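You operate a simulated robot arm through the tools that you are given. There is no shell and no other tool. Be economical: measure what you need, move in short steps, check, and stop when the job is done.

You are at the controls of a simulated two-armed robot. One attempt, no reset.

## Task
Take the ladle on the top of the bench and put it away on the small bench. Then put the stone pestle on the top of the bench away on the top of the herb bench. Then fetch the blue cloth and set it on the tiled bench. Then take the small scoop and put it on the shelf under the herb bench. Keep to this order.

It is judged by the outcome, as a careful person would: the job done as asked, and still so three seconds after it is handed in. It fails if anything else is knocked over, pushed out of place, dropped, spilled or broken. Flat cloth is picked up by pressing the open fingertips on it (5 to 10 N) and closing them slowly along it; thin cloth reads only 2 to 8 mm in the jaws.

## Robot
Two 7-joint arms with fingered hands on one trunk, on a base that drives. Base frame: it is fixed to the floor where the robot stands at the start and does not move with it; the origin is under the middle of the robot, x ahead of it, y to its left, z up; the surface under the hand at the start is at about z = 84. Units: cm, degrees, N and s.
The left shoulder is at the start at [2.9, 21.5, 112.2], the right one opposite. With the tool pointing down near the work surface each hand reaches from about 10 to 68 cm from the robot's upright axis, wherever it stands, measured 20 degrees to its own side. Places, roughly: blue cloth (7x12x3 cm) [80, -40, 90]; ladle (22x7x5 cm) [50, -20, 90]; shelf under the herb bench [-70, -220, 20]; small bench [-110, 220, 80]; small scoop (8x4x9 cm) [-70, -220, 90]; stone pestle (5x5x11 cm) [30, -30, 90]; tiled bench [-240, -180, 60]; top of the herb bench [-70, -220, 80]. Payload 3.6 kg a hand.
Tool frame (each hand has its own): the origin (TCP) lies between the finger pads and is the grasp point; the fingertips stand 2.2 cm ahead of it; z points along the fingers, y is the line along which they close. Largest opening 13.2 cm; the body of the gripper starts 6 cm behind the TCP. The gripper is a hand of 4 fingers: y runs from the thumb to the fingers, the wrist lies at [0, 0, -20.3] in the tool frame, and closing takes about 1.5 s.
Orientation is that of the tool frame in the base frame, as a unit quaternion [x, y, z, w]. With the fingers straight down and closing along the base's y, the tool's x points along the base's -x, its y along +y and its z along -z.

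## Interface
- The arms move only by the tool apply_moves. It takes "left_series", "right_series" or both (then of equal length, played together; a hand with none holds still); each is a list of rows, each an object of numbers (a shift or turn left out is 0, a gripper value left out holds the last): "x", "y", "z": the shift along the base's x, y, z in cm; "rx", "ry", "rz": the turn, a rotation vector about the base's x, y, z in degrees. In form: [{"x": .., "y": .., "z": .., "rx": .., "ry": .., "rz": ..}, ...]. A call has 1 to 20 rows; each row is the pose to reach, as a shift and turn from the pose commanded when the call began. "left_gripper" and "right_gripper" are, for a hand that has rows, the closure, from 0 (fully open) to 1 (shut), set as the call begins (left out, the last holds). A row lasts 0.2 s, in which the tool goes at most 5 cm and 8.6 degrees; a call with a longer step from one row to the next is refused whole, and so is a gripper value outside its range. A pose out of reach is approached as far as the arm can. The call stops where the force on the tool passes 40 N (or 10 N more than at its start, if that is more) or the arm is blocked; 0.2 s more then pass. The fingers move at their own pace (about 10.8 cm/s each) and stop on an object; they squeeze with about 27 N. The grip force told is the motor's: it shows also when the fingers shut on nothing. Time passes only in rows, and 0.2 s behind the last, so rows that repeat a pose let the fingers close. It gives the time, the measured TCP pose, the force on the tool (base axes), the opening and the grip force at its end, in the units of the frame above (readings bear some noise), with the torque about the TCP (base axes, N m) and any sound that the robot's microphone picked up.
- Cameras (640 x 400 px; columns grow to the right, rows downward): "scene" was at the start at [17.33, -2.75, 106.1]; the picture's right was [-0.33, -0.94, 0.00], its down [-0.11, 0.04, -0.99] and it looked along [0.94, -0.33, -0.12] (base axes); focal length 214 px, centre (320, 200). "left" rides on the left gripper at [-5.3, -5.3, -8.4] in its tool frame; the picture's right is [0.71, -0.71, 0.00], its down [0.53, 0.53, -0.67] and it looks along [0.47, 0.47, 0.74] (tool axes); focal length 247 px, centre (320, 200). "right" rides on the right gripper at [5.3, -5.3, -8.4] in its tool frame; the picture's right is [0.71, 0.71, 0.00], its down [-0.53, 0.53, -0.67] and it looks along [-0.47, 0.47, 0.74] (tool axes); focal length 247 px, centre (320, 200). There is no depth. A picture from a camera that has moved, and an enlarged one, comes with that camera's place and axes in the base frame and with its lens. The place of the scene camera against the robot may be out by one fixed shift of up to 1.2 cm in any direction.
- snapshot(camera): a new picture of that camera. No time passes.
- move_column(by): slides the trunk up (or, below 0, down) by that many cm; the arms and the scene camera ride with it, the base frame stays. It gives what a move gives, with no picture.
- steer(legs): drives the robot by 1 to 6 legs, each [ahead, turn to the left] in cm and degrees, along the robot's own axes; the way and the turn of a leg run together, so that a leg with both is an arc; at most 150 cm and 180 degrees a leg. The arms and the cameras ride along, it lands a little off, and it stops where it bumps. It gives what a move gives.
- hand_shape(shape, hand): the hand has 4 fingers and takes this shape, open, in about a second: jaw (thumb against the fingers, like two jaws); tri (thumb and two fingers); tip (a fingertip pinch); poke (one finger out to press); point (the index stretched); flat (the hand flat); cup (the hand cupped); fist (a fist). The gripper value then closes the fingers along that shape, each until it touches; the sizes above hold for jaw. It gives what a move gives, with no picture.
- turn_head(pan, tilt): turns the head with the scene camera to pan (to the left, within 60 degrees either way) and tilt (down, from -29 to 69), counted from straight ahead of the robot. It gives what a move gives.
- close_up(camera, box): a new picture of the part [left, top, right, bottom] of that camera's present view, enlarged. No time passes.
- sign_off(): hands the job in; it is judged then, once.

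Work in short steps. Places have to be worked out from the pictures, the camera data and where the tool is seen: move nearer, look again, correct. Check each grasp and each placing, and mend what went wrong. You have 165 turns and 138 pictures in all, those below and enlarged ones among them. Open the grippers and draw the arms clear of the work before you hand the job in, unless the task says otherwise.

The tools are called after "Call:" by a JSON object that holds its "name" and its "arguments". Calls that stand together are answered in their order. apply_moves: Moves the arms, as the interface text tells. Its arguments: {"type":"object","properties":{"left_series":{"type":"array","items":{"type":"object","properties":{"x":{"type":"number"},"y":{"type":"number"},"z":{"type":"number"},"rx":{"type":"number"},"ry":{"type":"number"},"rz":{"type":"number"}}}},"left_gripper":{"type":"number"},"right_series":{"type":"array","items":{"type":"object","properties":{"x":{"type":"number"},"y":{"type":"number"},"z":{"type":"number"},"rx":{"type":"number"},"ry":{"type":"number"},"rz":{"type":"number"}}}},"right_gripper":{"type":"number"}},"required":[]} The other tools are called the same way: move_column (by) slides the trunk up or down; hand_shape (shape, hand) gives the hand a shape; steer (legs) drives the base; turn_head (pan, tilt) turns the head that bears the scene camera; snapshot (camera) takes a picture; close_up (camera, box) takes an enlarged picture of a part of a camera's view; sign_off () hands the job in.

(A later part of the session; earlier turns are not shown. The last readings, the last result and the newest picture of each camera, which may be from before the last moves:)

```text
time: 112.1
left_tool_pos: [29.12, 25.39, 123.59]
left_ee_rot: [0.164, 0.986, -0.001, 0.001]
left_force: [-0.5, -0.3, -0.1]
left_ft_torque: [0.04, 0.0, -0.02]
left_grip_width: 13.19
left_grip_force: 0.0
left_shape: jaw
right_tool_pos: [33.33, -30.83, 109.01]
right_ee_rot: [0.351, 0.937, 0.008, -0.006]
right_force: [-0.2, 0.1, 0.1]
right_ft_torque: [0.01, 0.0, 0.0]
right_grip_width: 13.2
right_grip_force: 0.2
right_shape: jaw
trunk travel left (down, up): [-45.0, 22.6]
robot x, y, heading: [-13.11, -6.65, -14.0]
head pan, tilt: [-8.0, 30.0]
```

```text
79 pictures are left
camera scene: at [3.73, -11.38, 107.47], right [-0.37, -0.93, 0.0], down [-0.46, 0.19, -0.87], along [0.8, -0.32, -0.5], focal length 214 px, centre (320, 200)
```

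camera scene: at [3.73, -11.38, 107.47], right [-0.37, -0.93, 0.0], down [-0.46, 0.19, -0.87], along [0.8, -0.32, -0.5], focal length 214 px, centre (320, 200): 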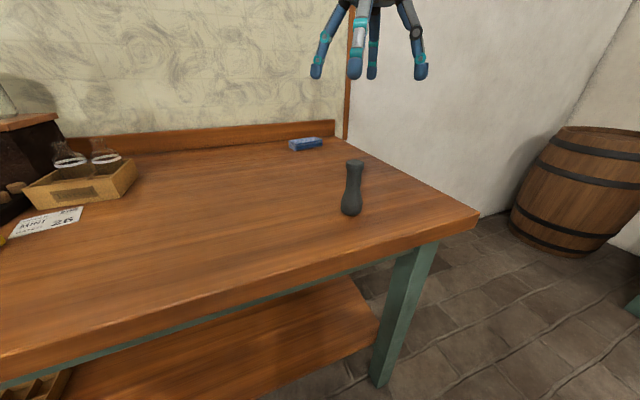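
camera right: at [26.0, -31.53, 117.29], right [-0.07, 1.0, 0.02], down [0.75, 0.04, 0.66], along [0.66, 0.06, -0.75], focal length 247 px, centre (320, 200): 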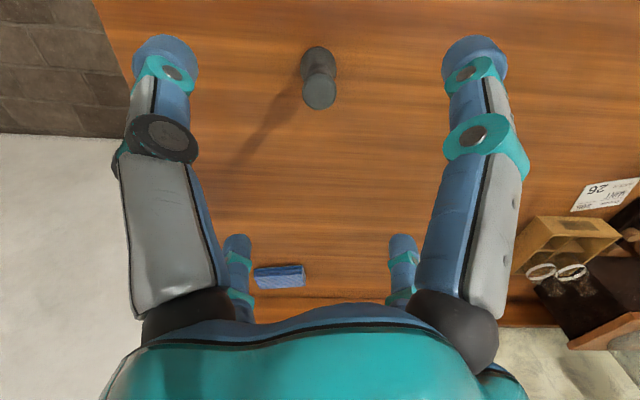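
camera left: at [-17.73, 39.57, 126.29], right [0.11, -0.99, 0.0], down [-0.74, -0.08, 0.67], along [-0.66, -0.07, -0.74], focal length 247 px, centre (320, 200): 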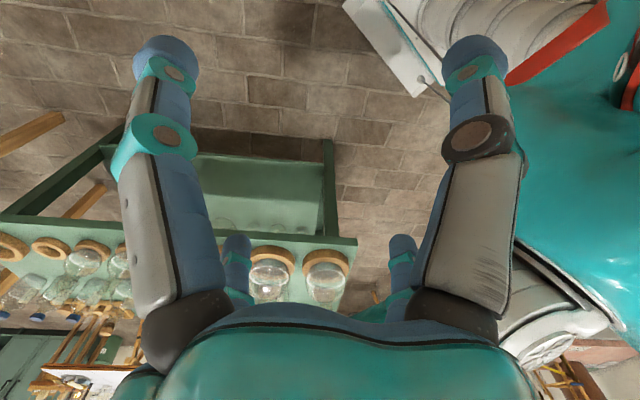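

Pestle centre ≈(32.8,-30.9). Descending around it to z≈91.5.

Call:
{"name": "apply_moves", "arguments": {"right_series": [{"x": -0.5, "z": -4}, {"x": -0.5, "z": -8}, {"x": -0.5, "z": -11}, {"x": -0.5, "z": -14}, {"x": -0.5, "z": -16}, {"x": -0.5, "z": -17.3}]}}

Call:
{"name": "snapshot", "arguments": {"camera": "right"}}

Call:
{"name": "close_up", "arguments": {"camera": "scene", "box": [260, 80, 460, 230]}}

```text
time: 113.5
left_tool_pos: [29.13, 25.31, 123.61]
left_ee_rot: [0.165, 0.986, -0.001, 0.001]
left_force: [0.5, -0.2, 1.0]
left_ft_torque: [-0.02, -0.02, 0.0]
left_grip_width: 13.21
left_grip_force: 0.1
left_shape: jaw
right_tool_pos: [32.68, -30.86, 91.4]
right_ee_rot: [0.351, 0.936, 0.007, -0.007]
right_force: [0.0, 0.2, -0.3]
right_ft_torque: [0.0, 0.01, -0.03]
right_grip_width: 13.21
right_grip_force: 0.0
right_shape: jaw
trunk travel left (down, up): [-45.0, 22.6]
robot x, y, heading: [-13.1, -6.19, -14.1]
head pan, tilt: [-8.0, 30.0]
```

```text
78 pictures are left
camera right: at [25.27, -31.5, 99.77], right [-0.07, 1.0, 0.02], down [0.75, 0.04, 0.66], along [0.66, 0.06, -0.75], focal length 247 px, centre (320, 200)
```

right: 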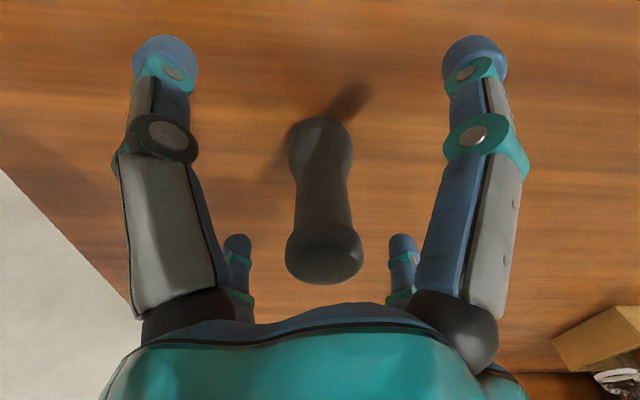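

```text
2.67 times, centred on (360, 155) of scene
camera zoom: at [3.74, -11.4, 107.46], right [-0.37, -0.93, 0.0], down [-0.46, 0.19, -0.87], along [0.8, -0.32, -0.5], focal length 572 px, centre (213, 320)
```

zoom: 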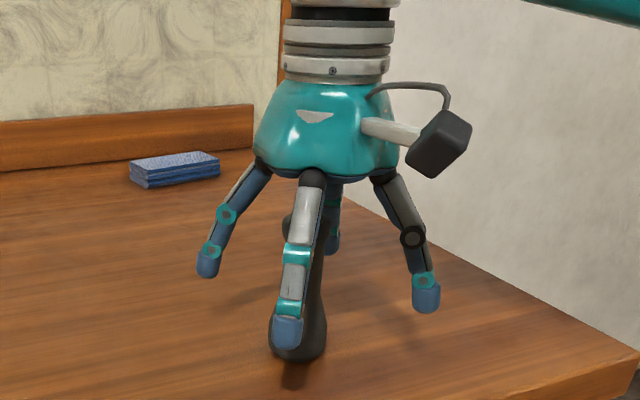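

Well centred at the waist. Closing.

Call:
{"name": "apply_moves", "arguments": {"right_series": [{"z": -0.5}, {"z": -0.5}, {"z": -0.5}, {"z": -0.5}, {"z": -0.5}, {"z": -0.5}, {"z": -0.5}, {"z": -0.5}, {"z": -0.5}], "right_gripper": 1}}

Call:
{"name": "apply_moves", "arguments": {"right_series": [{"z": 0.5}, {"z": 1.5}, {"z": 3}, {"z": 5}, {"z": 8}, {"z": 11}, {"z": 14}, {"z": 17}, {"z": 20}, {"z": 22}, {"z": 22}, {"z": 22}]}}

Call:
{"name": "snapshot", "arguments": {"camera": "right"}}

Call:
{"name": "snapshot", "arguments": {"camera": "scene"}}

```text
time: 115.5
left_tool_pos: [29.22, 25.41, 123.62]
left_ee_rot: [0.164, 0.986, -0.002, 0.001]
left_force: [0.2, -0.1, 0.4]
left_ft_torque: [-0.02, 0.0, 0.02]
left_grip_width: 13.18
left_grip_force: 0.0
left_shape: jaw
right_tool_pos: [32.69, -30.85, 90.96]
right_ee_rot: [0.351, 0.936, 0.007, -0.006]
right_force: [0.4, -0.1, 0.3]
right_ft_torque: [0.0, 0.03, -0.02]
right_grip_width: 1.41
right_grip_force: 27.3
right_shape: jaw
trunk travel left (down, up): [-45.0, 22.6]
robot x, y, heading: [-12.64, -6.29, -13.9]
head pan, tilt: [-8.0, 30.0]
```

```text
time: 118.1
left_tool_pos: [29.21, 25.41, 123.57]
left_ee_rot: [0.164, 0.986, -0.001, 0.0]
left_force: [-0.5, 0.2, -0.5]
left_ft_torque: [0.03, 0.0, -0.01]
left_grip_width: 13.16
left_grip_force: 0.1
left_shape: jaw
right_tool_pos: [33.03, -30.82, 112.89]
right_ee_rot: [0.351, 0.936, 0.007, -0.007]
right_force: [-0.3, 0.0, -2.3]
right_ft_torque: [0.0, 0.02, -0.03]
right_grip_width: 1.42
right_grip_force: 26.9
right_shape: jaw
trunk travel left (down, up): [-45.0, 22.6]
robot x, y, heading: [-13.05, -6.68, -13.9]
head pan, tilt: [-8.0, 30.0]
```

```text
76 pictures are left
camera right: at [25.58, -31.46, 121.23], right [-0.07, 1.0, 0.02], down [0.75, 0.04, 0.66], along [0.66, 0.06, -0.75], focal length 247 px, centre (320, 200)
```

right: 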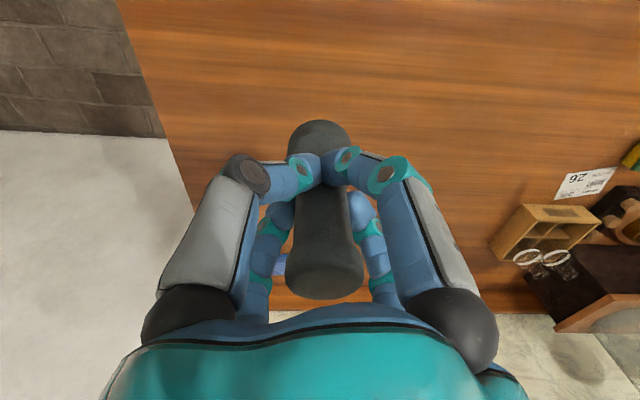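

```text
75 pictures are left
camera scene: at [3.75, -11.4, 107.46], right [-0.37, -0.93, 0.0], down [-0.46, 0.19, -0.87], along [0.8, -0.32, -0.5], focal length 214 px, centre (320, 200)
```

scene: 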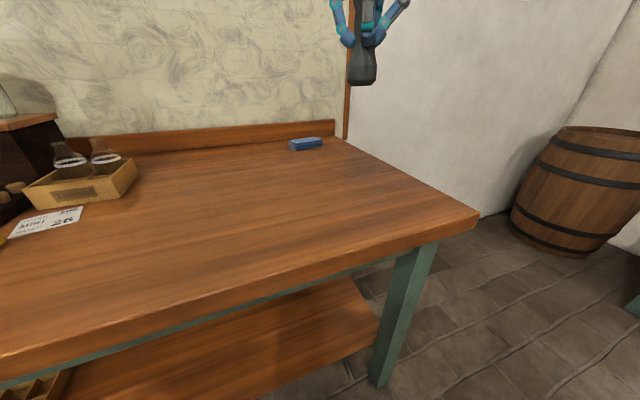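

The pestle is held firmly by the neck. Retracting, then backing off and driving toward the herb bench (far wall, wooden top, boxes on its shelf).

Call:
{"name": "apply_moves", "arguments": {"right_series": [{"x": -3, "y": -1, "z": 2}, {"x": -7, "y": -2, "z": 4}, {"x": -11, "y": -3, "z": 5}, {"x": -15, "y": -4.5, "z": 5}, {"x": -19, "y": -6, "z": 5}, {"x": -23, "y": -7, "z": 5}]}}

Call:
{"name": "steer", "arguments": {"legs": [[-15, 0], [0, -40], [30, -30], [80, 0]]}}

Call:
{"name": "turn_head", "arguments": {"pan": -25, "tilt": 22}}

Call:
{"name": "snapshot", "arguments": {"camera": "scene"}}

```text
time: 119.5
left_tool_pos: [29.04, 25.46, 123.67]
left_ee_rot: [0.165, 0.986, -0.001, 0.002]
left_force: [0.2, 1.8, 0.6]
left_ft_torque: [0.0, 0.01, -0.01]
left_grip_width: 13.19
left_grip_force: 0.1
left_shape: jaw
right_tool_pos: [9.54, -38.07, 117.96]
right_ee_rot: [0.351, 0.936, 0.007, -0.006]
right_force: [0.1, -0.1, -1.9]
right_ft_torque: [-0.02, 0.01, 0.01]
right_grip_width: 1.39
right_grip_force: 26.9
right_shape: jaw
trunk travel left (down, up): [-45.0, 22.6]
robot x, y, heading: [-13.21, -6.33, -13.9]
head pan, tilt: [-8.0, 30.0]
```

```text
time: 124.3
left_tool_pos: [27.51, -53.4, 124.17]
left_ee_rot: [0.688, 0.726, -0.005, 0.008]
left_force: [-1.2, -1.4, -0.3]
left_ft_torque: [0.1, -0.01, -0.02]
left_grip_width: 13.2
left_grip_force: 0.1
left_shape: jaw
right_tool_pos: [-38.92, -58.97, 118.34]
right_ee_rot: [0.815, 0.579, 0.005, 0.006]
right_force: [-0.4, -0.6, -1.7]
right_ft_torque: [0.07, -0.01, 0.01]
right_grip_width: 1.4
right_grip_force: 27.5
right_shape: jaw
trunk travel left (down, up): [-45.0, 22.6]
robot x, y, heading: [-14.27, -27.19, -84.0]
head pan, tilt: [-8.0, 30.0]
stopped in leg 3: the robot was blocked; the commanded pose is now the measured one
```

```text
time: 125.1
left_tool_pos: [27.64, -53.42, 124.06]
left_ee_rot: [0.688, 0.726, -0.005, 0.006]
left_force: [0.3, 0.6, -0.1]
left_ft_torque: [0.0, -0.01, 0.02]
left_grip_width: 13.22
left_grip_force: 0.1
left_shape: jaw
right_tool_pos: [-38.71, -59.01, 118.38]
right_ee_rot: [0.814, 0.58, 0.005, 0.003]
right_force: [0.1, 0.3, -1.4]
right_ft_torque: [-0.02, 0.06, -0.02]
right_grip_width: 1.4
right_grip_force: 27.1
right_shape: jaw
trunk travel left (down, up): [-45.0, 22.6]
robot x, y, heading: [-14.38, -27.13, -84.1]
head pan, tilt: [-25.0, 22.0]
```

```text
74 pictures are left
camera scene: at [-15.7, -42.83, 108.77], right [-0.94, 0.33, 0.0], down [0.12, 0.35, -0.93], along [-0.31, -0.88, -0.37], focal length 214 px, centre (320, 200)
```

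scene: 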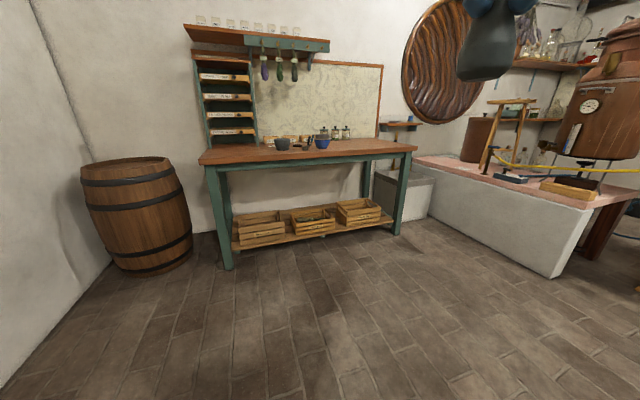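

The herb bench is in view: front edge y≈-188, top z≈82, and its left part is empty. Driving up to it.

Call:
{"name": "steer", "arguments": {"legs": [[60, -6], [58, 0]]}}

Call:
{"name": "turn_head", "arguments": {"pan": -25, "tilt": 30}}

Call:
{"name": "snapshot", "arguments": {"camera": "scene"}}

```text
time: 131.4
left_tool_pos: [28.09, -175.81, 123.96]
left_ee_rot: [0.723, 0.691, -0.005, 0.005]
left_force: [0.1, -0.7, -1.0]
left_ft_torque: [0.0, -0.01, 0.0]
left_grip_width: 13.2
left_grip_force: 0.1
left_shape: jaw
right_tool_pos: [-38.57, -174.74, 118.33]
right_ee_rot: [0.843, 0.539, 0.006, 0.004]
right_force: [-1.2, 0.4, -2.0]
right_ft_torque: [0.0, 0.05, 0.01]
right_grip_width: 1.38
right_grip_force: 26.9
right_shape: jaw
trunk travel left (down, up): [-45.0, 22.6]
robot x, y, heading: [-11.26, -145.22, -90.1]
head pan, tilt: [-25.0, 22.0]
```

```text
time: 132.1
left_tool_pos: [28.11, -175.69, 124.02]
left_ee_rot: [0.723, 0.69, -0.005, 0.006]
left_force: [-0.2, -0.4, 0.4]
left_ft_torque: [0.0, 0.0, 0.0]
left_grip_width: 13.19
left_grip_force: 0.0
left_shape: jaw
right_tool_pos: [-38.58, -174.59, 118.29]
right_ee_rot: [0.843, 0.538, 0.005, 0.004]
right_force: [0.5, -0.6, -2.2]
right_ft_torque: [0.01, 0.0, 0.0]
right_grip_width: 1.37
right_grip_force: 26.9
right_shape: jaw
trunk travel left (down, up): [-45.0, 22.6]
robot x, y, heading: [-11.08, -145.02, -90.2]
head pan, tilt: [-25.0, 30.0]
```

```text
73 pictures are left
camera scene: at [-13.96, -160.54, 107.47], right [-0.91, 0.42, 0.0], down [0.21, 0.45, -0.87], along [-0.37, -0.78, -0.5], focal length 214 px, centre (320, 200)
```

scene: 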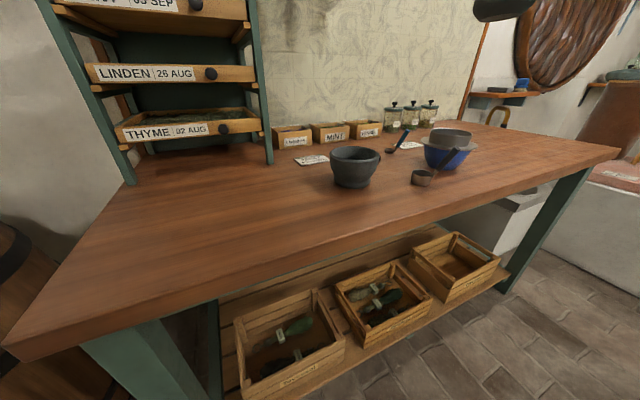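

Free spot for the pestle at about (-22,-203), left of the mortar. Moving the right hand there and lowering part way.

Call:
{"name": "apply_moves", "arguments": {"right_series": [{"x": 2, "y": -4}, {"x": 4, "y": -8}, {"x": 6, "y": -12}, {"x": 8, "y": -16}, {"x": 10, "y": -20}, {"x": 13, "y": -23}, {"x": 15, "y": -26}, {"x": 16.6, "y": -28.5, "z": -3}, {"x": 16.6, "y": -28.5, "z": -7}, {"x": 16.6, "y": -28.5, "z": -11}, {"x": 16.6, "y": -28.5, "z": -15}, {"x": 16.6, "y": -28.5, "z": -19}, {"x": 16.6, "y": -28.5, "z": -23}, {"x": 16.6, "y": -28.5, "z": -23}]}}

Call:
{"name": "snapshot", "arguments": {"camera": "scene"}}

```text
time: 135.1
left_tool_pos: [28.15, -175.76, 123.95]
left_ee_rot: [0.723, 0.691, -0.005, 0.006]
left_force: [-0.2, -0.5, 0.4]
left_ft_torque: [-0.01, -0.01, -0.03]
left_grip_width: 13.2
left_grip_force: 0.0
left_shape: jaw
right_tool_pos: [-21.79, -203.13, 95.3]
right_ee_rot: [0.842, 0.539, 0.005, 0.004]
right_force: [-0.1, 0.2, -1.4]
right_ft_torque: [0.03, 0.0, 0.02]
right_grip_width: 1.37
right_grip_force: 27.5
right_shape: jaw
trunk travel left (down, up): [-45.0, 22.6]
robot x, y, heading: [-10.85, -145.18, -90.1]
head pan, tilt: [-25.0, 30.0]
```

```text
72 pictures are left
camera scene: at [-13.95, -160.57, 107.46], right [-0.91, 0.42, 0.0], down [0.21, 0.45, -0.87], along [-0.37, -0.78, -0.5], focal length 214 px, centre (320, 200)
```

scene: 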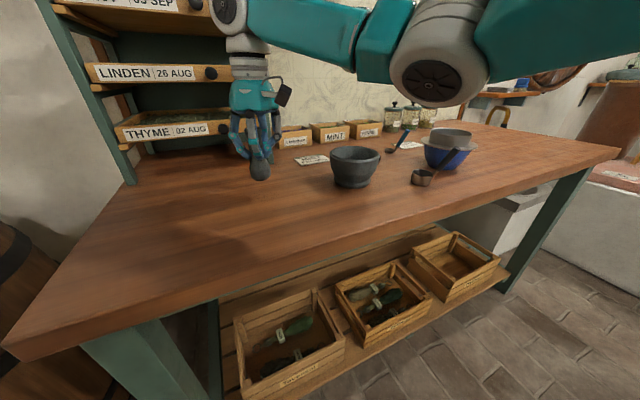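

Clear around. Lowering slowly until the pestle base touches.

Call:
{"name": "apply_moves", "arguments": {"right_series": [{"z": -2}, {"z": -4}, {"z": -5}, {"z": -5.5}, {"z": -6}, {"z": -6.4}]}}

Call:
{"name": "close_up", "arguments": {"camera": "scene", "box": [200, 70, 360, 230]}}

```text
time: 136.1
left_tool_pos: [28.05, -175.58, 124.04]
left_ee_rot: [0.723, 0.69, -0.005, 0.006]
left_force: [0.0, -0.3, -0.3]
left_ft_torque: [0.04, 0.01, -0.01]
left_grip_width: 13.2
left_grip_force: 0.0
left_shape: jaw
right_tool_pos: [-21.65, -203.24, 90.8]
right_ee_rot: [0.842, 0.539, 0.003, 0.01]
right_force: [-1.4, 6.1, 17.5]
right_ft_torque: [0.04, -0.04, 0.0]
right_grip_width: 1.4
right_grip_force: 26.8
right_shape: jaw
trunk travel left (down, up): [-45.0, 22.6]
robot x, y, heading: [-10.98, -145.0, -90.1]
head pan, tilt: [-25.0, 30.0]
stopped in row 5 (right hand): the force on the tool passed its limit at 46 N (the readings are from after the stop); the commanded pose is now the measured one
```

```text
2.50 times, centred on (280, 150) of scene
camera zoom: at [-13.93, -160.48, 107.48], right [-0.91, 0.42, 0.0], down [0.21, 0.45, -0.87], along [-0.37, -0.78, -0.5], focal length 536 px, centre (420, 325)
```

zoom: 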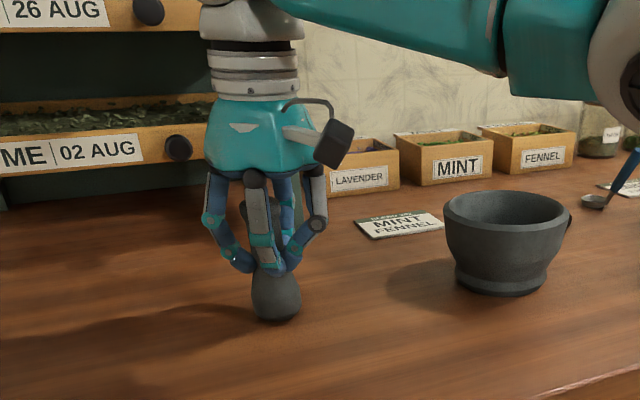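

The pestle stands on the bench. Opening step by step.

Call:
{"name": "apply_moves", "arguments": {"right_series": [{"z": 0.2}, {"z": 0.2}], "right_gripper": 0.8}}

Call:
{"name": "apply_moves", "arguments": {"right_series": [{}, {}, {}], "right_gripper": 0.5}}

Call:
{"name": "apply_moves", "arguments": {"right_series": [{}, {}, {}, {}, {}, {}], "right_gripper": 0}}

Call:
{"name": "close_up", "arguments": {"camera": "scene", "box": [200, 70, 360, 230]}}

```text
time: 136.7
left_tool_pos: [28.1, -175.51, 124.08]
left_ee_rot: [0.723, 0.691, -0.005, 0.005]
left_force: [0.4, 0.1, 0.1]
left_ft_torque: [-0.02, -0.03, -0.01]
left_grip_width: 13.21
left_grip_force: 0.0
left_shape: jaw
right_tool_pos: [-21.81, -203.39, 90.64]
right_ee_rot: [0.842, 0.539, 0.004, 0.009]
right_force: [-0.5, 0.0, 9.3]
right_ft_torque: [-0.14, -0.07, -0.03]
right_grip_width: 2.78
right_grip_force: 0.1
right_shape: jaw
trunk travel left (down, up): [-45.0, 22.6]
robot x, y, heading: [-11.01, -145.18, -89.7]
head pan, tilt: [-25.0, 30.0]
```

```text
time: 137.5
left_tool_pos: [28.18, -175.79, 124.0]
left_ee_rot: [0.723, 0.691, -0.006, 0.005]
left_force: [-0.5, 0.4, 0.9]
left_ft_torque: [-0.01, -0.03, 0.03]
left_grip_width: 13.21
left_grip_force: 0.0
left_shape: jaw
right_tool_pos: [-21.64, -203.34, 90.57]
right_ee_rot: [0.843, 0.538, 0.004, 0.008]
right_force: [0.6, 0.0, -0.4]
right_ft_torque: [-0.03, -0.01, 0.02]
right_grip_width: 6.54
right_grip_force: 0.0
right_shape: jaw
trunk travel left (down, up): [-45.0, 22.6]
robot x, y, heading: [-11.36, -145.22, -90.0]
head pan, tilt: [-25.0, 30.0]
```

```text
time: 138.9
left_tool_pos: [28.17, -175.71, 124.04]
left_ee_rot: [0.723, 0.69, -0.005, 0.006]
left_force: [-0.6, -1.0, -0.2]
left_ft_torque: [0.0, 0.01, 0.02]
left_grip_width: 13.19
left_grip_force: 0.0
left_shape: jaw
right_tool_pos: [-21.67, -203.48, 90.57]
right_ee_rot: [0.842, 0.539, 0.004, 0.01]
right_force: [1.2, -0.3, 0.6]
right_ft_torque: [0.01, 0.01, 0.0]
right_grip_width: 13.19
right_grip_force: 0.2
right_shape: jaw
trunk travel left (down, up): [-45.0, 22.6]
robot x, y, heading: [-10.88, -145.46, -90.3]
head pan, tilt: [-25.0, 30.0]
```

```text
2.50 times, centred on (280, 150) of scene
camera zoom: at [-13.96, -160.56, 107.46], right [-0.91, 0.42, 0.0], down [0.21, 0.45, -0.87], along [-0.37, -0.78, -0.5], focal length 536 px, centre (420, 325)
```

zoom: 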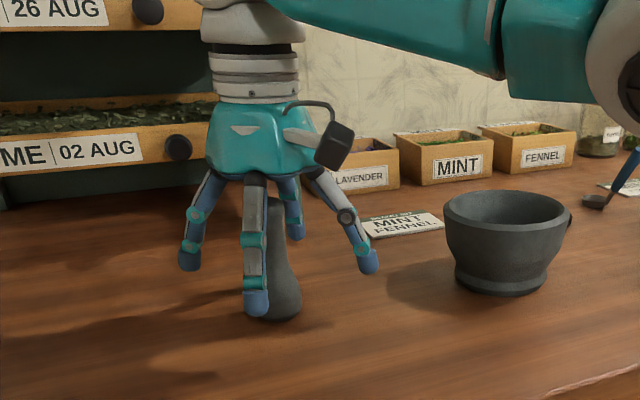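

Released and standing. Lifting straight up, retracting, then checking.

Call:
{"name": "apply_moves", "arguments": {"right_series": [{"z": 3}, {"z": 7}, {"z": 11}, {"z": 15}, {"z": 19}, {"z": 23}, {"z": 27}, {"x": -3, "y": 4, "z": 28}, {"x": -5, "y": 8, "z": 28}, {"x": -7, "y": 12, "z": 28}, {"x": -9, "y": 16, "z": 28}, {"x": -11, "y": 20, "z": 28}, {"x": -13, "y": 24, "z": 28}, {"x": -14, "y": 28, "z": 28}]}}

Call:
{"name": "snapshot", "arguments": {"camera": "scene"}}

Call:
{"name": "close_up", "arguments": {"camera": "scene", "box": [380, 90, 520, 210]}}

```text
refused: row 8 steps farther than a row can; nothing moved
```

```text
69 pictures are left
camera scene: at [-13.96, -160.56, 107.46], right [-0.91, 0.42, 0.0], down [0.21, 0.45, -0.87], along [-0.37, -0.78, -0.5], focal length 214 px, centre (320, 200)
```

scene: 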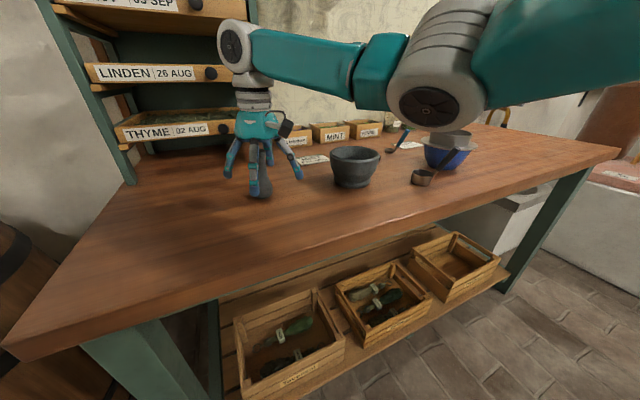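

```text
3.33 times, centred on (450, 150) of scene
camera zoom: at [-13.96, -160.56, 107.46], right [-0.91, 0.42, 0.0], down [0.21, 0.45, -0.87], along [-0.37, -0.78, -0.5], focal length 715 px, centre (-113, 367)
```

zoom: 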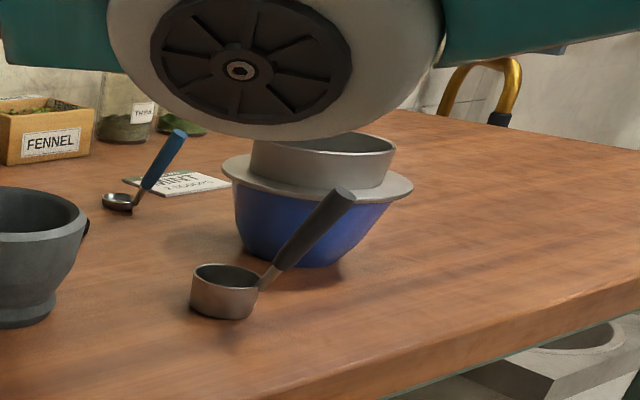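

The pestle is released; the last retract was refused for its diagonal step. (I also see two scoops: the blue-handled one at about (-71,-218) fits "small scoop" 8x4x9; I'll verify later.) Retracting now.

Call:
{"name": "apply_moves", "arguments": {"right_series": [{"z": 3}, {"z": 7}, {"z": 11}, {"z": 15}, {"z": 19}, {"z": 23}, {"z": 27}, {"x": -2, "y": 4, "z": 27}, {"x": -4, "y": 8, "z": 27}, {"x": -6, "y": 12, "z": 27}, {"x": -8, "y": 16, "z": 27}, {"x": -10, "y": 20, "z": 27}, {"x": -12, "y": 24, "z": 27}, {"x": -14, "y": 28, "z": 27}]}}

Call:
{"name": "snapshot", "arguments": {"camera": "scene"}}

```text
time: 141.9
left_tool_pos: [28.08, -175.73, 124.23]
left_ee_rot: [0.723, 0.691, -0.005, 0.007]
left_force: [0.4, -0.1, -1.1]
left_ft_torque: [0.0, -0.01, -0.03]
left_grip_width: 13.23
left_grip_force: 0.0
left_shape: jaw
right_tool_pos: [-36.11, -175.15, 117.57]
right_ee_rot: [0.843, 0.539, 0.003, 0.01]
right_force: [-0.3, 0.2, 0.4]
right_ft_torque: [0.0, 0.0, -0.03]
right_grip_width: 13.18
right_grip_force: 0.2
right_shape: jaw
trunk travel left (down, up): [-45.0, 22.6]
robot x, y, heading: [-11.25, -144.97, -90.3]
head pan, tilt: [-25.0, 30.0]
```

```text
67 pictures are left
camera scene: at [-14.01, -160.45, 107.48], right [-0.91, 0.42, 0.0], down [0.21, 0.45, -0.87], along [-0.37, -0.78, -0.5], focal length 214 px, centre (320, 200)
```

scene: 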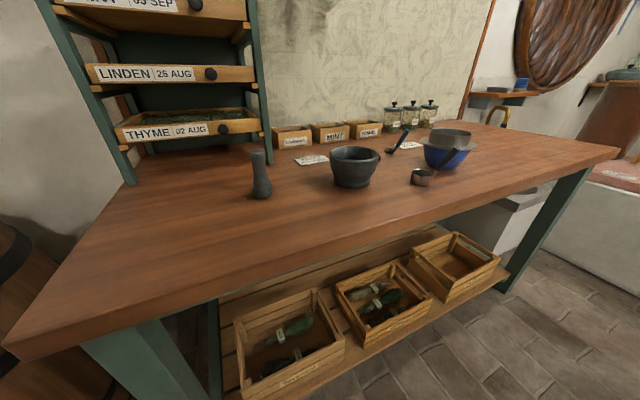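

The pestle stands well on the herb bench. Next the cloth at about (80,-37): I'll reach it from the right end of the main bench, driving round in arcs to about (49,-98) facing +y.

Call:
{"name": "steer", "arguments": {"legs": [[-35, 0], [15, 45], [15, 45]]}}

Call:
{"name": "turn_head", "arguments": {"pan": 30, "tilt": 25}}

Call:
{"name": "snapshot", "arguments": {"camera": "scene"}}

```text
time: 147.4
left_tool_pos: [44.67, -105.72, 124.14]
left_ee_rot: [0.246, 0.969, -0.002, 0.007]
left_force: [0.8, 0.9, -0.6]
left_ft_torque: [0.0, 0.06, 0.03]
left_grip_width: 13.21
left_grip_force: 0.1
left_shape: jaw
right_tool_pos: [16.24, -163.17, 117.52]
right_ee_rot: [0.428, 0.904, 0.006, 0.005]
right_force: [-0.1, 0.2, 0.3]
right_ft_torque: [0.0, 0.05, 0.03]
right_grip_width: 13.19
right_grip_force: 0.1
right_shape: jaw
trunk travel left (down, up): [-45.0, 22.6]
robot x, y, heading: [-2.1, -130.17, -24.3]
head pan, tilt: [-25.0, 30.0]
stopped in leg 3: the robot was blocked; the commanded pose is now the measured one
```

```text
time: 148.7
left_tool_pos: [44.29, -105.87, 124.23]
left_ee_rot: [0.247, 0.969, -0.001, 0.009]
left_force: [0.4, 0.1, 0.0]
left_ft_torque: [0.04, 0.01, -0.02]
left_grip_width: 13.22
left_grip_force: 0.1
left_shape: jaw
right_tool_pos: [15.84, -163.3, 117.51]
right_ee_rot: [0.429, 0.903, 0.008, 0.007]
right_force: [-0.2, -0.3, 0.4]
right_ft_torque: [-0.02, 0.0, 0.03]
right_grip_width: 13.18
right_grip_force: 0.0
right_shape: jaw
trunk travel left (down, up): [-45.0, 22.6]
robot x, y, heading: [-1.9, -130.57, -24.3]
head pan, tilt: [30.0, 25.0]
```

```text
66 pictures are left
camera scene: at [14.93, -132.39, 108.26], right [0.1, -0.99, 0.0], down [-0.42, -0.04, -0.91], along [0.9, 0.09, -0.42], focal length 214 px, centre (320, 200)
```

scene: 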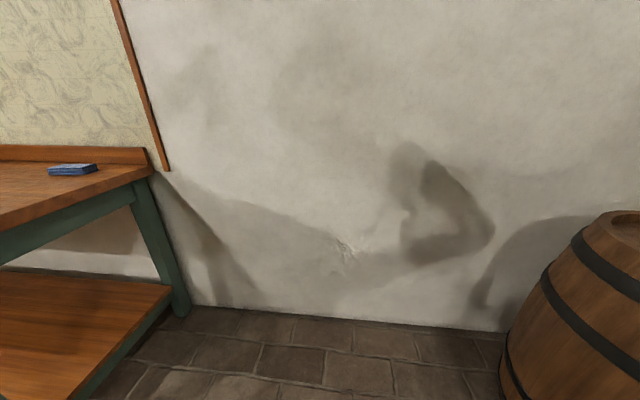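

Wall at x≈96; the cloth is in view. Continuing round in smaller arcs.

Call:
{"name": "steer", "arguments": {"legs": [[25, 24], [15, 40]]}}

Call:
{"name": "steer", "arguments": {"legs": [[30, 40], [6, 8]]}}

```text
time: 152.7
left_tool_pos: [32.12, -77.71, 124.06]
left_ee_rot: [-0.308, 0.951, -0.001, 0.014]
left_force: [-0.2, -0.2, -0.7]
left_ft_torque: [-0.06, 0.01, 0.0]
left_grip_width: 13.2
left_grip_force: 0.1
left_shape: jaw
right_tool_pos: [71.34, -127.84, 118.34]
right_ee_rot: [-0.128, 0.992, 0.012, 0.012]
right_force: [-0.5, 0.0, 0.4]
right_ft_torque: [0.02, 0.02, 0.0]
right_grip_width: 13.19
right_grip_force: 0.0
right_shape: jaw
trunk travel left (down, up): [-45.0, 22.6]
robot x, y, heading: [37.48, -133.22, 42.3]
head pan, tilt: [30.0, 25.0]
stopped in leg 2: the robot was blocked; the commanded pose is now the measured one
```

```text
time: 153.8
left_tool_pos: [30.89, -71.94, 122.39]
left_ee_rot: [-0.366, 0.931, -0.007, -0.001]
left_force: [0.1, -0.1, 0.7]
left_ft_torque: [-0.03, -0.03, 0.03]
left_grip_width: 13.2
left_grip_force: 0.1
left_shape: jaw
right_tool_pos: [76.0, -117.36, 117.85]
right_ee_rot: [-0.177, 0.984, 0.001, 0.01]
right_force: [0.5, -0.3, 0.5]
right_ft_torque: [0.02, -0.01, -0.02]
right_grip_width: 13.2
right_grip_force: 0.1
right_shape: jaw
trunk travel left (down, up): [-45.0, 22.6]
robot x, y, heading: [40.45, -128.54, 46.6]
head pan, tilt: [30.0, 25.0]
stopped in leg 1: the robot was blocked; the commanded pose is now the measured one
```

Blocked again with a slight tilt; I'll look around both sides.

Call:
{"name": "turn_head", "arguments": {"pan": -60, "tilt": 40}}

Call:
{"name": "snapshot", "arguments": {"camera": "scene"}}

Call:
{"name": "turn_head", "arguments": {"pan": 40, "tilt": 40}}

Call:
{"name": "snapshot", "arguments": {"camera": "scene"}}

```text
time: 155.5
left_tool_pos: [30.68, -71.88, 122.38]
left_ee_rot: [-0.366, 0.931, -0.007, 0.0]
left_force: [-0.4, -0.6, 0.4]
left_ft_torque: [-0.02, -0.03, -0.03]
left_grip_width: 13.19
left_grip_force: 0.1
left_shape: jaw
right_tool_pos: [75.96, -117.49, 117.76]
right_ee_rot: [-0.177, 0.984, 0.0, 0.009]
right_force: [-0.3, -0.5, 1.0]
right_ft_torque: [0.0, 0.07, 0.01]
right_grip_width: 13.19
right_grip_force: 0.2
right_shape: jaw
trunk travel left (down, up): [-45.0, 22.6]
robot x, y, heading: [40.38, -128.7, 46.7]
head pan, tilt: [-60.0, 40.0]
```

```text
65 pictures are left
camera scene: at [50.48, -126.86, 106.65], right [-0.23, -0.97, -0.03], down [-0.59, 0.16, -0.79], along [0.77, -0.16, -0.61], focal length 214 px, centre (320, 200)
```

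scene: 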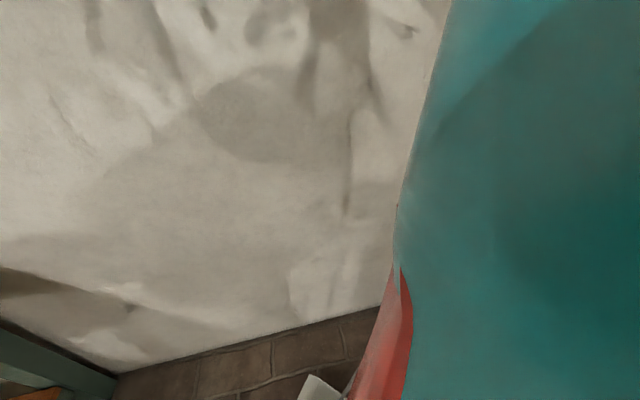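

```text
time: 157.2
left_tool_pos: [30.73, -71.91, 122.48]
left_ee_rot: [-0.366, 0.931, -0.007, 0.001]
left_force: [-0.2, 0.7, 0.4]
left_ft_torque: [0.03, 0.0, 0.0]
left_grip_width: 13.2
left_grip_force: 0.1
left_shape: jaw
right_tool_pos: [75.84, -117.37, 117.72]
right_ee_rot: [-0.176, 0.984, -0.001, 0.008]
right_force: [0.1, 0.2, -0.7]
right_ft_torque: [-0.01, -0.01, -0.02]
right_grip_width: 13.18
right_grip_force: 0.1
right_shape: jaw
trunk travel left (down, up): [-45.0, 22.6]
robot x, y, heading: [40.53, -128.57, 46.7]
head pan, tilt: [40.0, 40.0]
```

```text
64 pictures are left
camera scene: at [42.72, -116.37, 106.5], right [1.0, -0.06, 0.04], down [0.0, -0.63, -0.78], along [0.07, 0.78, -0.63], focal length 214 px, centre (320, 200)
```

scene: 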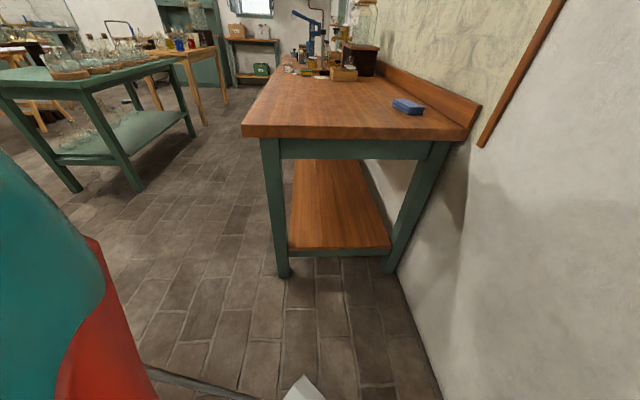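

The robot is slightly tilted, so something presses; possibly the right elbow on the wall. I'll back a little and turn gently away from the wall.

Call:
{"name": "steer", "arguments": {"legs": [[-10, 0], [0, 15]]}}

```text
time: 159.3
left_tool_pos: [12.49, -82.04, 122.39]
left_ee_rot: [-0.484, 0.875, -0.006, -0.012]
left_force: [0.2, 0.3, 0.0]
left_ft_torque: [0.01, 0.02, 0.02]
left_grip_width: 13.19
left_grip_force: 0.1
left_shape: jaw
right_tool_pos: [67.96, -114.48, 116.44]
right_ee_rot: [-0.303, 0.953, -0.001, -0.008]
right_force: [0.0, 1.1, 1.0]
right_ft_torque: [-0.02, 0.01, 0.0]
right_grip_width: 13.21
right_grip_force: 0.0
right_shape: jaw
trunk travel left (down, up): [-45.0, 22.6]
robot x, y, heading: [34.33, -136.19, 61.8]
head pan, tilt: [40.0, 40.0]
```

Free again. Continuing in small arcs toward the bench end.

Call:
{"name": "steer", "arguments": {"legs": [[22, 14], [14, 12]]}}

Call:
{"name": "turn_head", "arguments": {"pan": -20, "tilt": 35}}

Call:
{"name": "snapshot", "arguments": {"camera": "scene"}}

```text
time: 160.9
left_tool_pos: [8.41, -69.24, 121.14]
left_ee_rot: [-0.565, 0.825, -0.019, -0.012]
left_force: [0.2, 0.2, -0.6]
left_ft_torque: [0.01, 0.02, 0.02]
left_grip_width: 13.21
left_grip_force: 0.0
left_shape: jaw
right_tool_pos: [67.64, -90.64, 115.72]
right_ee_rot: [-0.404, 0.914, -0.02, -0.011]
right_force: [-0.2, 0.3, 0.3]
right_ft_torque: [0.02, 0.04, 0.01]
right_grip_width: 13.18
right_grip_force: 0.1
right_shape: jaw
trunk travel left (down, up): [-45.0, 22.6]
robot x, y, heading: [41.13, -120.52, 68.0]
head pan, tilt: [40.0, 40.0]
stopped in leg 1: the robot was blocked; the commanded pose is now the measured one
```

```text
time: 162.2
left_tool_pos: [8.38, -68.89, 121.02]
left_ee_rot: [-0.562, 0.827, -0.018, -0.012]
left_force: [0.0, -1.0, -0.1]
left_ft_torque: [-0.02, 0.03, -0.01]
left_grip_width: 13.22
left_grip_force: 0.1
left_shape: jaw
right_tool_pos: [67.7, -90.6, 115.62]
right_ee_rot: [-0.402, 0.916, -0.02, -0.01]
right_force: [-0.4, -0.1, -0.8]
right_ft_torque: [-0.05, -0.02, -0.04]
right_grip_width: 13.21
right_grip_force: 0.0
right_shape: jaw
trunk travel left (down, up): [-45.0, 22.6]
robot x, y, heading: [41.05, -120.3, 67.9]
head pan, tilt: [-20.0, 35.0]
```

```text
63 pictures are left
camera scene: at [48.32, -107.13, 106.98], right [0.74, -0.67, 0.01], down [-0.37, -0.42, -0.83], along [0.56, 0.61, -0.56], focal length 214 px, centre (320, 200)
```

scene: 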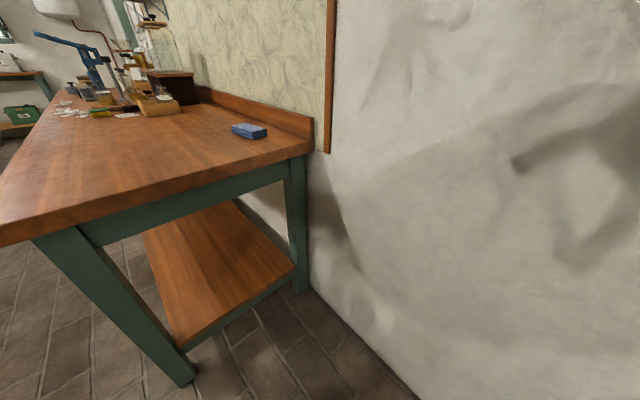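

The cloth is at about (80.4,-36.4). I'll stretch the right hand forward to tuck the elbow and level both tools, then turn left and go straight ahead.

Call:
{"name": "apply_moves", "arguments": {"right_series": [{"x": 1, "y": 4, "rx": 2.6}, {"x": 2, "y": 8, "rx": 2.6}, {"x": 3, "y": 12, "rx": 2.6}, {"x": 3, "y": 15, "rx": 2.6}], "left_series": [{"rx": 2.5}, {"rx": 2.5}, {"rx": 2.5}, {"rx": 2.5}]}}

Call:
{"name": "steer", "arguments": {"legs": [[-6, 0], [0, 17], [15, 0]]}}

```text
time: 163.2
left_tool_pos: [11.03, -68.24, 121.41]
left_ee_rot: [-0.563, 0.826, 0.003, -0.012]
left_force: [0.3, -0.1, -0.6]
left_ft_torque: [-0.02, 0.04, 0.02]
left_grip_width: 13.2
left_grip_force: 0.1
left_shape: jaw
right_tool_pos: [73.35, -74.79, 115.15]
right_ee_rot: [-0.399, 0.917, 0.003, -0.014]
right_force: [0.0, 0.3, -0.3]
right_ft_torque: [-0.01, 0.01, 0.0]
right_grip_width: 13.2
right_grip_force: 0.0
right_shape: jaw
trunk travel left (down, up): [-45.0, 22.6]
robot x, y, heading: [40.92, -120.38, 67.4]
head pan, tilt: [-20.0, 35.0]
```

```text
time: 166.1
left_tool_pos: [-3.6, -69.34, 121.44]
left_ee_rot: [-0.677, 0.736, 0.001, -0.013]
left_force: [-0.1, 0.0, -0.7]
left_ft_torque: [-0.01, -0.01, 0.01]
left_grip_width: 13.23
left_grip_force: 0.1
left_shape: jaw
right_tool_pos: [58.07, -57.87, 115.25]
right_ee_rot: [-0.528, 0.849, 0.0, -0.013]
right_force: [-0.6, 0.4, 0.8]
right_ft_torque: [-0.03, 0.04, -0.05]
right_grip_width: 13.2
right_grip_force: 0.0
right_shape: jaw
trunk travel left (down, up): [-45.0, 22.6]
robot x, y, heading: [40.81, -110.59, 84.2]
head pan, tilt: [-20.0, 35.0]
```

Free now. Moving ahead 26 cm to reach the cloth.

Call:
{"name": "steer", "arguments": {"legs": [[26, 0]]}}

Call:
{"name": "turn_head", "arguments": {"pan": -40, "tilt": 35}}

Call:
{"name": "close_up", "arguments": {"camera": "scene", "box": [160, 80, 480, 280]}}

Call:
{"name": "snapshot", "arguments": {"camera": "right"}}

```text
time: 168.0
left_tool_pos: [-0.15, -43.09, 121.46]
left_ee_rot: [-0.673, 0.74, 0.002, -0.012]
left_force: [0.1, -0.7, 0.0]
left_ft_torque: [0.0, -0.01, -0.02]
left_grip_width: 13.21
left_grip_force: 0.1
left_shape: jaw
right_tool_pos: [61.58, -32.36, 115.34]
right_ee_rot: [-0.523, 0.852, 0.001, -0.014]
right_force: [0.0, 0.4, -0.7]
right_ft_torque: [-0.03, 0.03, -0.01]
right_grip_width: 13.22
right_grip_force: 0.0
right_shape: jaw
trunk travel left (down, up): [-45.0, 22.6]
robot x, y, heading: [43.46, -84.88, 83.5]
head pan, tilt: [-20.0, 35.0]
```

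```text
time: 168.8
left_tool_pos: [-0.13, -43.2, 121.53]
left_ee_rot: [-0.673, 0.74, 0.002, -0.012]
left_force: [0.1, -1.1, 0.5]
left_ft_torque: [0.01, 0.04, 0.03]
left_grip_width: 13.2
left_grip_force: 0.0
left_shape: jaw
right_tool_pos: [61.48, -32.47, 115.37]
right_ee_rot: [-0.522, 0.853, 0.001, -0.013]
right_force: [0.5, 0.5, 0.0]
right_ft_torque: [-0.01, -0.02, 0.02]
right_grip_width: 13.22
right_grip_force: 0.1
right_shape: jaw
trunk travel left (down, up): [-45.0, 22.6]
robot x, y, heading: [42.88, -85.25, 83.3]
head pan, tilt: [-40.0, 35.0]
```

```text
2.00 times, centred on (320, 180) of scene
camera zoom: at [51.57, -70.84, 106.68], right [0.69, -0.72, 0.0], down [-0.42, -0.4, -0.82], along [0.59, 0.56, -0.57], focal length 429 px, centre (320, 240)
```

zoom: 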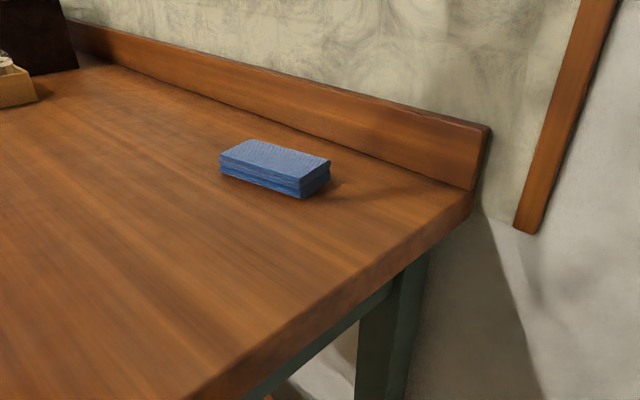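

```text
61 pictures are left
camera right: at [64.08, -39.43, 123.74], right [-0.95, -0.31, 0.03], down [-0.21, 0.72, 0.67], along [-0.22, 0.63, -0.75], focal length 247 px, centre (320, 200)
```

right: 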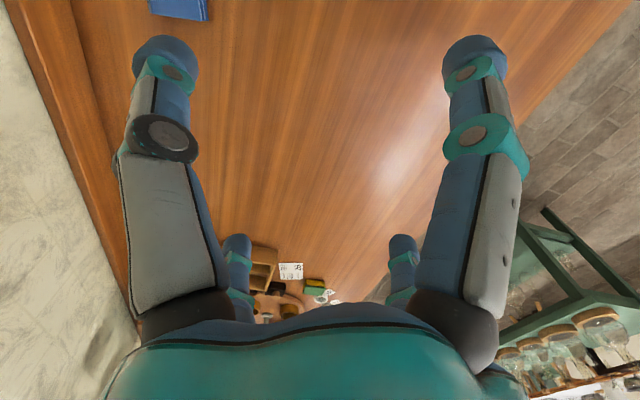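

The folded cloth's centre is about (81.2,-35.2), long axis ~101°. I'll move above it, turned so that the four fingers come in diagonally at its corners' sides.

Call:
{"name": "apply_moves", "arguments": {"right_series": [{"x": 4, "y": -0.5, "rx": 0.7, "ry": -1.3, "rz": -4}, {"x": 8, "y": -1, "rx": 0.7, "ry": -1.3, "rz": -7}, {"x": 12, "y": -1.5, "rx": 0.7, "ry": -1.3, "rz": -7}, {"x": 16, "y": -2, "rx": 0.7, "ry": -1.3, "rz": -7}, {"x": 19.7, "y": -2.8, "z": -2, "rx": 0.7, "ry": -1.3, "rz": -7}, {"x": 19.7, "y": -2.8, "z": -6, "rx": 0.7, "ry": -1.3, "rz": -7}, {"x": 19.7, "y": -2.8, "z": -10, "rx": 0.7, "ry": -1.3, "rz": -7}, {"x": 19.7, "y": -2.8, "z": -14, "rx": 0.7, "ry": -1.3, "rz": -7}, {"x": 19.7, "y": -2.8, "z": -14, "rx": 0.7, "ry": -1.3, "rz": -7}]}}

Call:
{"name": "snapshot", "arguments": {"camera": "right"}}

Call:
{"name": "snapshot", "arguments": {"camera": "scene"}}

```text
time: 170.8
left_tool_pos: [0.04, -41.91, 121.43]
left_ee_rot: [-0.659, 0.752, 0.013, -0.016]
left_force: [0.4, -0.5, -0.1]
left_ft_torque: [0.08, 0.07, -0.02]
left_grip_width: 13.19
left_grip_force: 0.0
left_shape: jaw
right_tool_pos: [80.37, -32.96, 101.12]
right_ee_rot: [-0.485, 0.874, 0.012, 0.001]
right_force: [-0.5, 0.1, -0.1]
right_ft_torque: [-0.05, -0.06, 0.01]
right_grip_width: 13.22
right_grip_force: 0.1
right_shape: jaw
trunk travel left (down, up): [-45.0, 22.6]
robot x, y, heading: [43.97, -82.68, 87.0]
head pan, tilt: [-40.0, 35.0]
stopped in row 9 (left hand): the arm was blocked; the commanded pose is now the measured one
```

```text
60 pictures are left
camera right: at [82.17, -40.43, 109.3], right [-0.97, -0.23, 0.01], down [-0.16, 0.71, 0.69], along [-0.16, 0.67, -0.73], focal length 247 px, centre (320, 200)
```

right: 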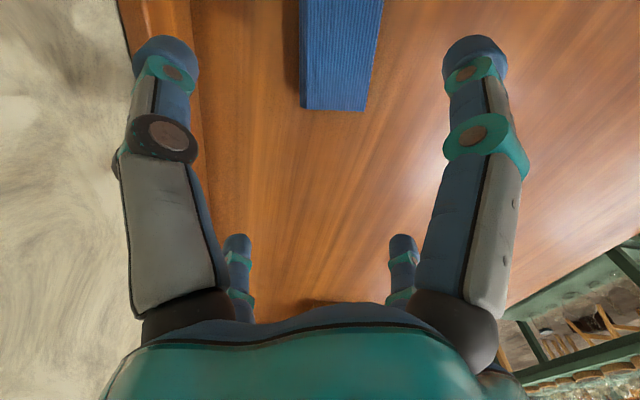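

```text
59 pictures are left
camera scene: at [43.31, -67.64, 107.44], right [0.73, -0.68, 0.06], down [-0.33, -0.43, -0.84], along [0.6, 0.59, -0.53], focal length 214 px, centre (320, 200)
```

scene: 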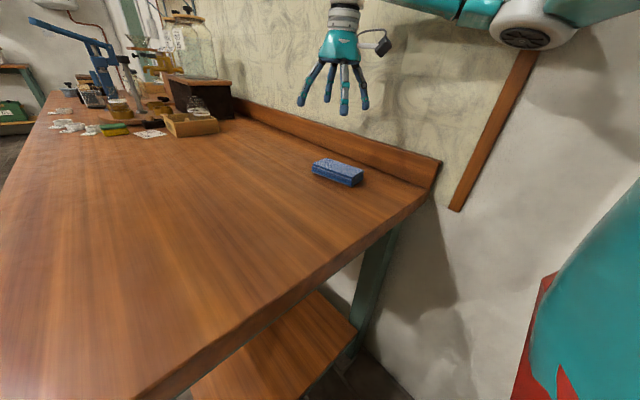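

The right elbow is pressing the wall and tilting the robot. I'll bring the hand back up and away from the wall at once.

Call:
{"name": "apply_moves", "arguments": {"right_series": [{"x": -3, "z": 2}, {"x": -7, "z": 4}, {"x": -11, "z": 6}, {"x": -15, "z": 8}, {"x": -19, "z": 10}, {"x": -22, "z": 12}, {"x": -22, "z": 12}]}}

Call:
{"name": "snapshot", "arguments": {"camera": "scene"}}

```text
time: 171.1
left_tool_pos: [4.79, -42.49, 123.28]
left_ee_rot: [-0.635, 0.771, 0.036, -0.032]
left_force: [-0.2, -0.2, 0.0]
left_ft_torque: [0.03, 0.04, 0.0]
left_grip_width: 13.19
left_grip_force: 0.1
left_shape: jaw
right_tool_pos: [83.34, -32.81, 99.45]
right_ee_rot: [-0.471, 0.881, 0.029, -0.022]
right_force: [1.0, -0.4, -0.1]
right_ft_torque: [-0.02, 0.01, 0.01]
right_grip_width: 13.22
right_grip_force: 0.0
right_shape: jaw
trunk travel left (down, up): [-45.0, 22.6]
robot x, y, heading: [44.16, -82.07, 88.5]
head pan, tilt: [-40.0, 35.0]
stopped in row 1 (left hand): the arm was blocked; the commanded pose is now the measured one
```

```text
58 pictures are left
camera scene: at [41.6, -66.79, 107.74], right [0.75, -0.66, 0.07], down [-0.31, -0.44, -0.85], along [0.59, 0.61, -0.53], focal length 214 px, centre (320, 200)
```

scene: 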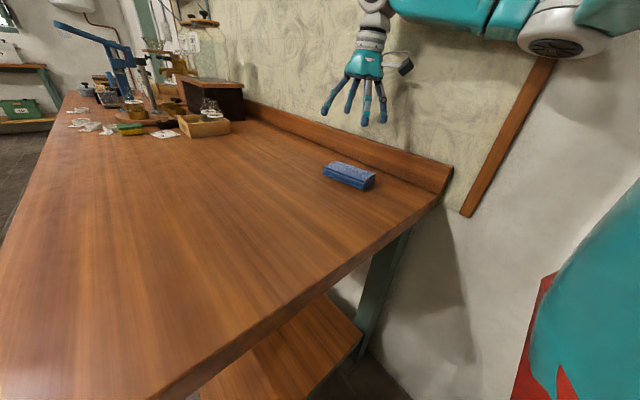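

The robot is leaning left because of that elbow. I'll keep retracting the right hand away from the wall.

Call:
{"name": "apply_moves", "arguments": {"right_series": [{"x": -4, "z": 0}, {"x": -8, "z": 0}, {"x": -12, "z": 0}, {"x": -16, "z": 0}, {"x": -20, "z": 2}]}}

```text
time: 171.5
left_tool_pos: [8.4, -43.67, 126.23]
left_ee_rot: [-0.645, 0.761, 0.056, -0.034]
left_force: [0.9, 0.0, 0.2]
left_ft_torque: [-0.02, -0.04, 0.03]
left_grip_width: 13.21
left_grip_force: 0.0
left_shape: jaw
right_tool_pos: [86.09, -32.98, 97.93]
right_ee_rot: [-0.447, 0.892, 0.059, -0.033]
right_force: [0.4, 0.5, 0.0]
right_ft_torque: [-0.03, -0.07, 0.0]
right_grip_width: 13.21
right_grip_force: 0.0
right_shape: jaw
trunk travel left (down, up): [-45.0, 22.6]
robot x, y, heading: [43.89, -81.62, 90.1]
head pan, tilt: [-40.0, 35.0]
stopped in row 1 (left hand): the arm was blocked; the commanded pose is now the measured one
```

Tilt is growing toward the right, so the base may be wedged against the bench leg. I'll back straight out.

Call:
{"name": "steer", "arguments": {"legs": [[-12, 0]]}}

Call:
{"name": "snapshot", "arguments": {"camera": "scene"}}

```text
time: 172.2
left_tool_pos: [16.06, -45.49, 132.55]
left_ee_rot: [0.741, -0.666, -0.079, 0.008]
left_force: [-0.7, -0.1, 0.1]
left_ft_torque: [-0.03, -0.05, 0.0]
left_grip_width: 13.19
left_grip_force: 0.0
left_shape: jaw
right_tool_pos: [83.77, -31.55, 93.42]
right_ee_rot: [-0.484, 0.856, 0.147, -0.104]
right_force: [0.5, 0.6, 0.4]
right_ft_torque: [-0.02, 0.01, 0.0]
right_grip_width: 13.19
right_grip_force: 0.0
right_shape: jaw
trunk travel left (down, up): [-45.0, 22.6]
robot x, y, heading: [43.76, -80.78, 92.5]
head pan, tilt: [-40.0, 35.0]
stopped in leg 1: the robot was blocked; the commanded pose is now the measured one
```

```text
57 pictures are left
camera scene: at [38.07, -67.63, 108.45], right [0.79, -0.61, 0.08], down [-0.25, -0.44, -0.86], along [0.56, 0.66, -0.5], focal length 214 px, centre (320, 200)
```

scene: 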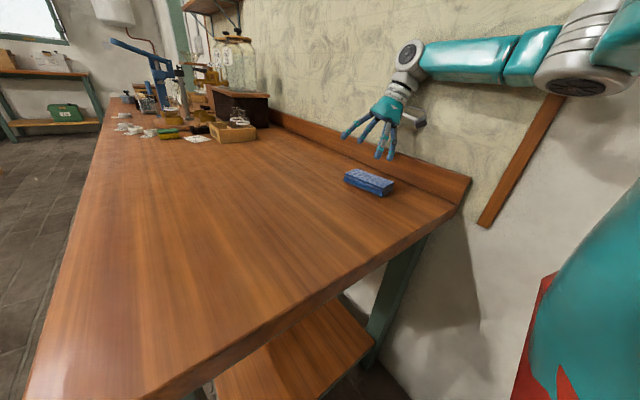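

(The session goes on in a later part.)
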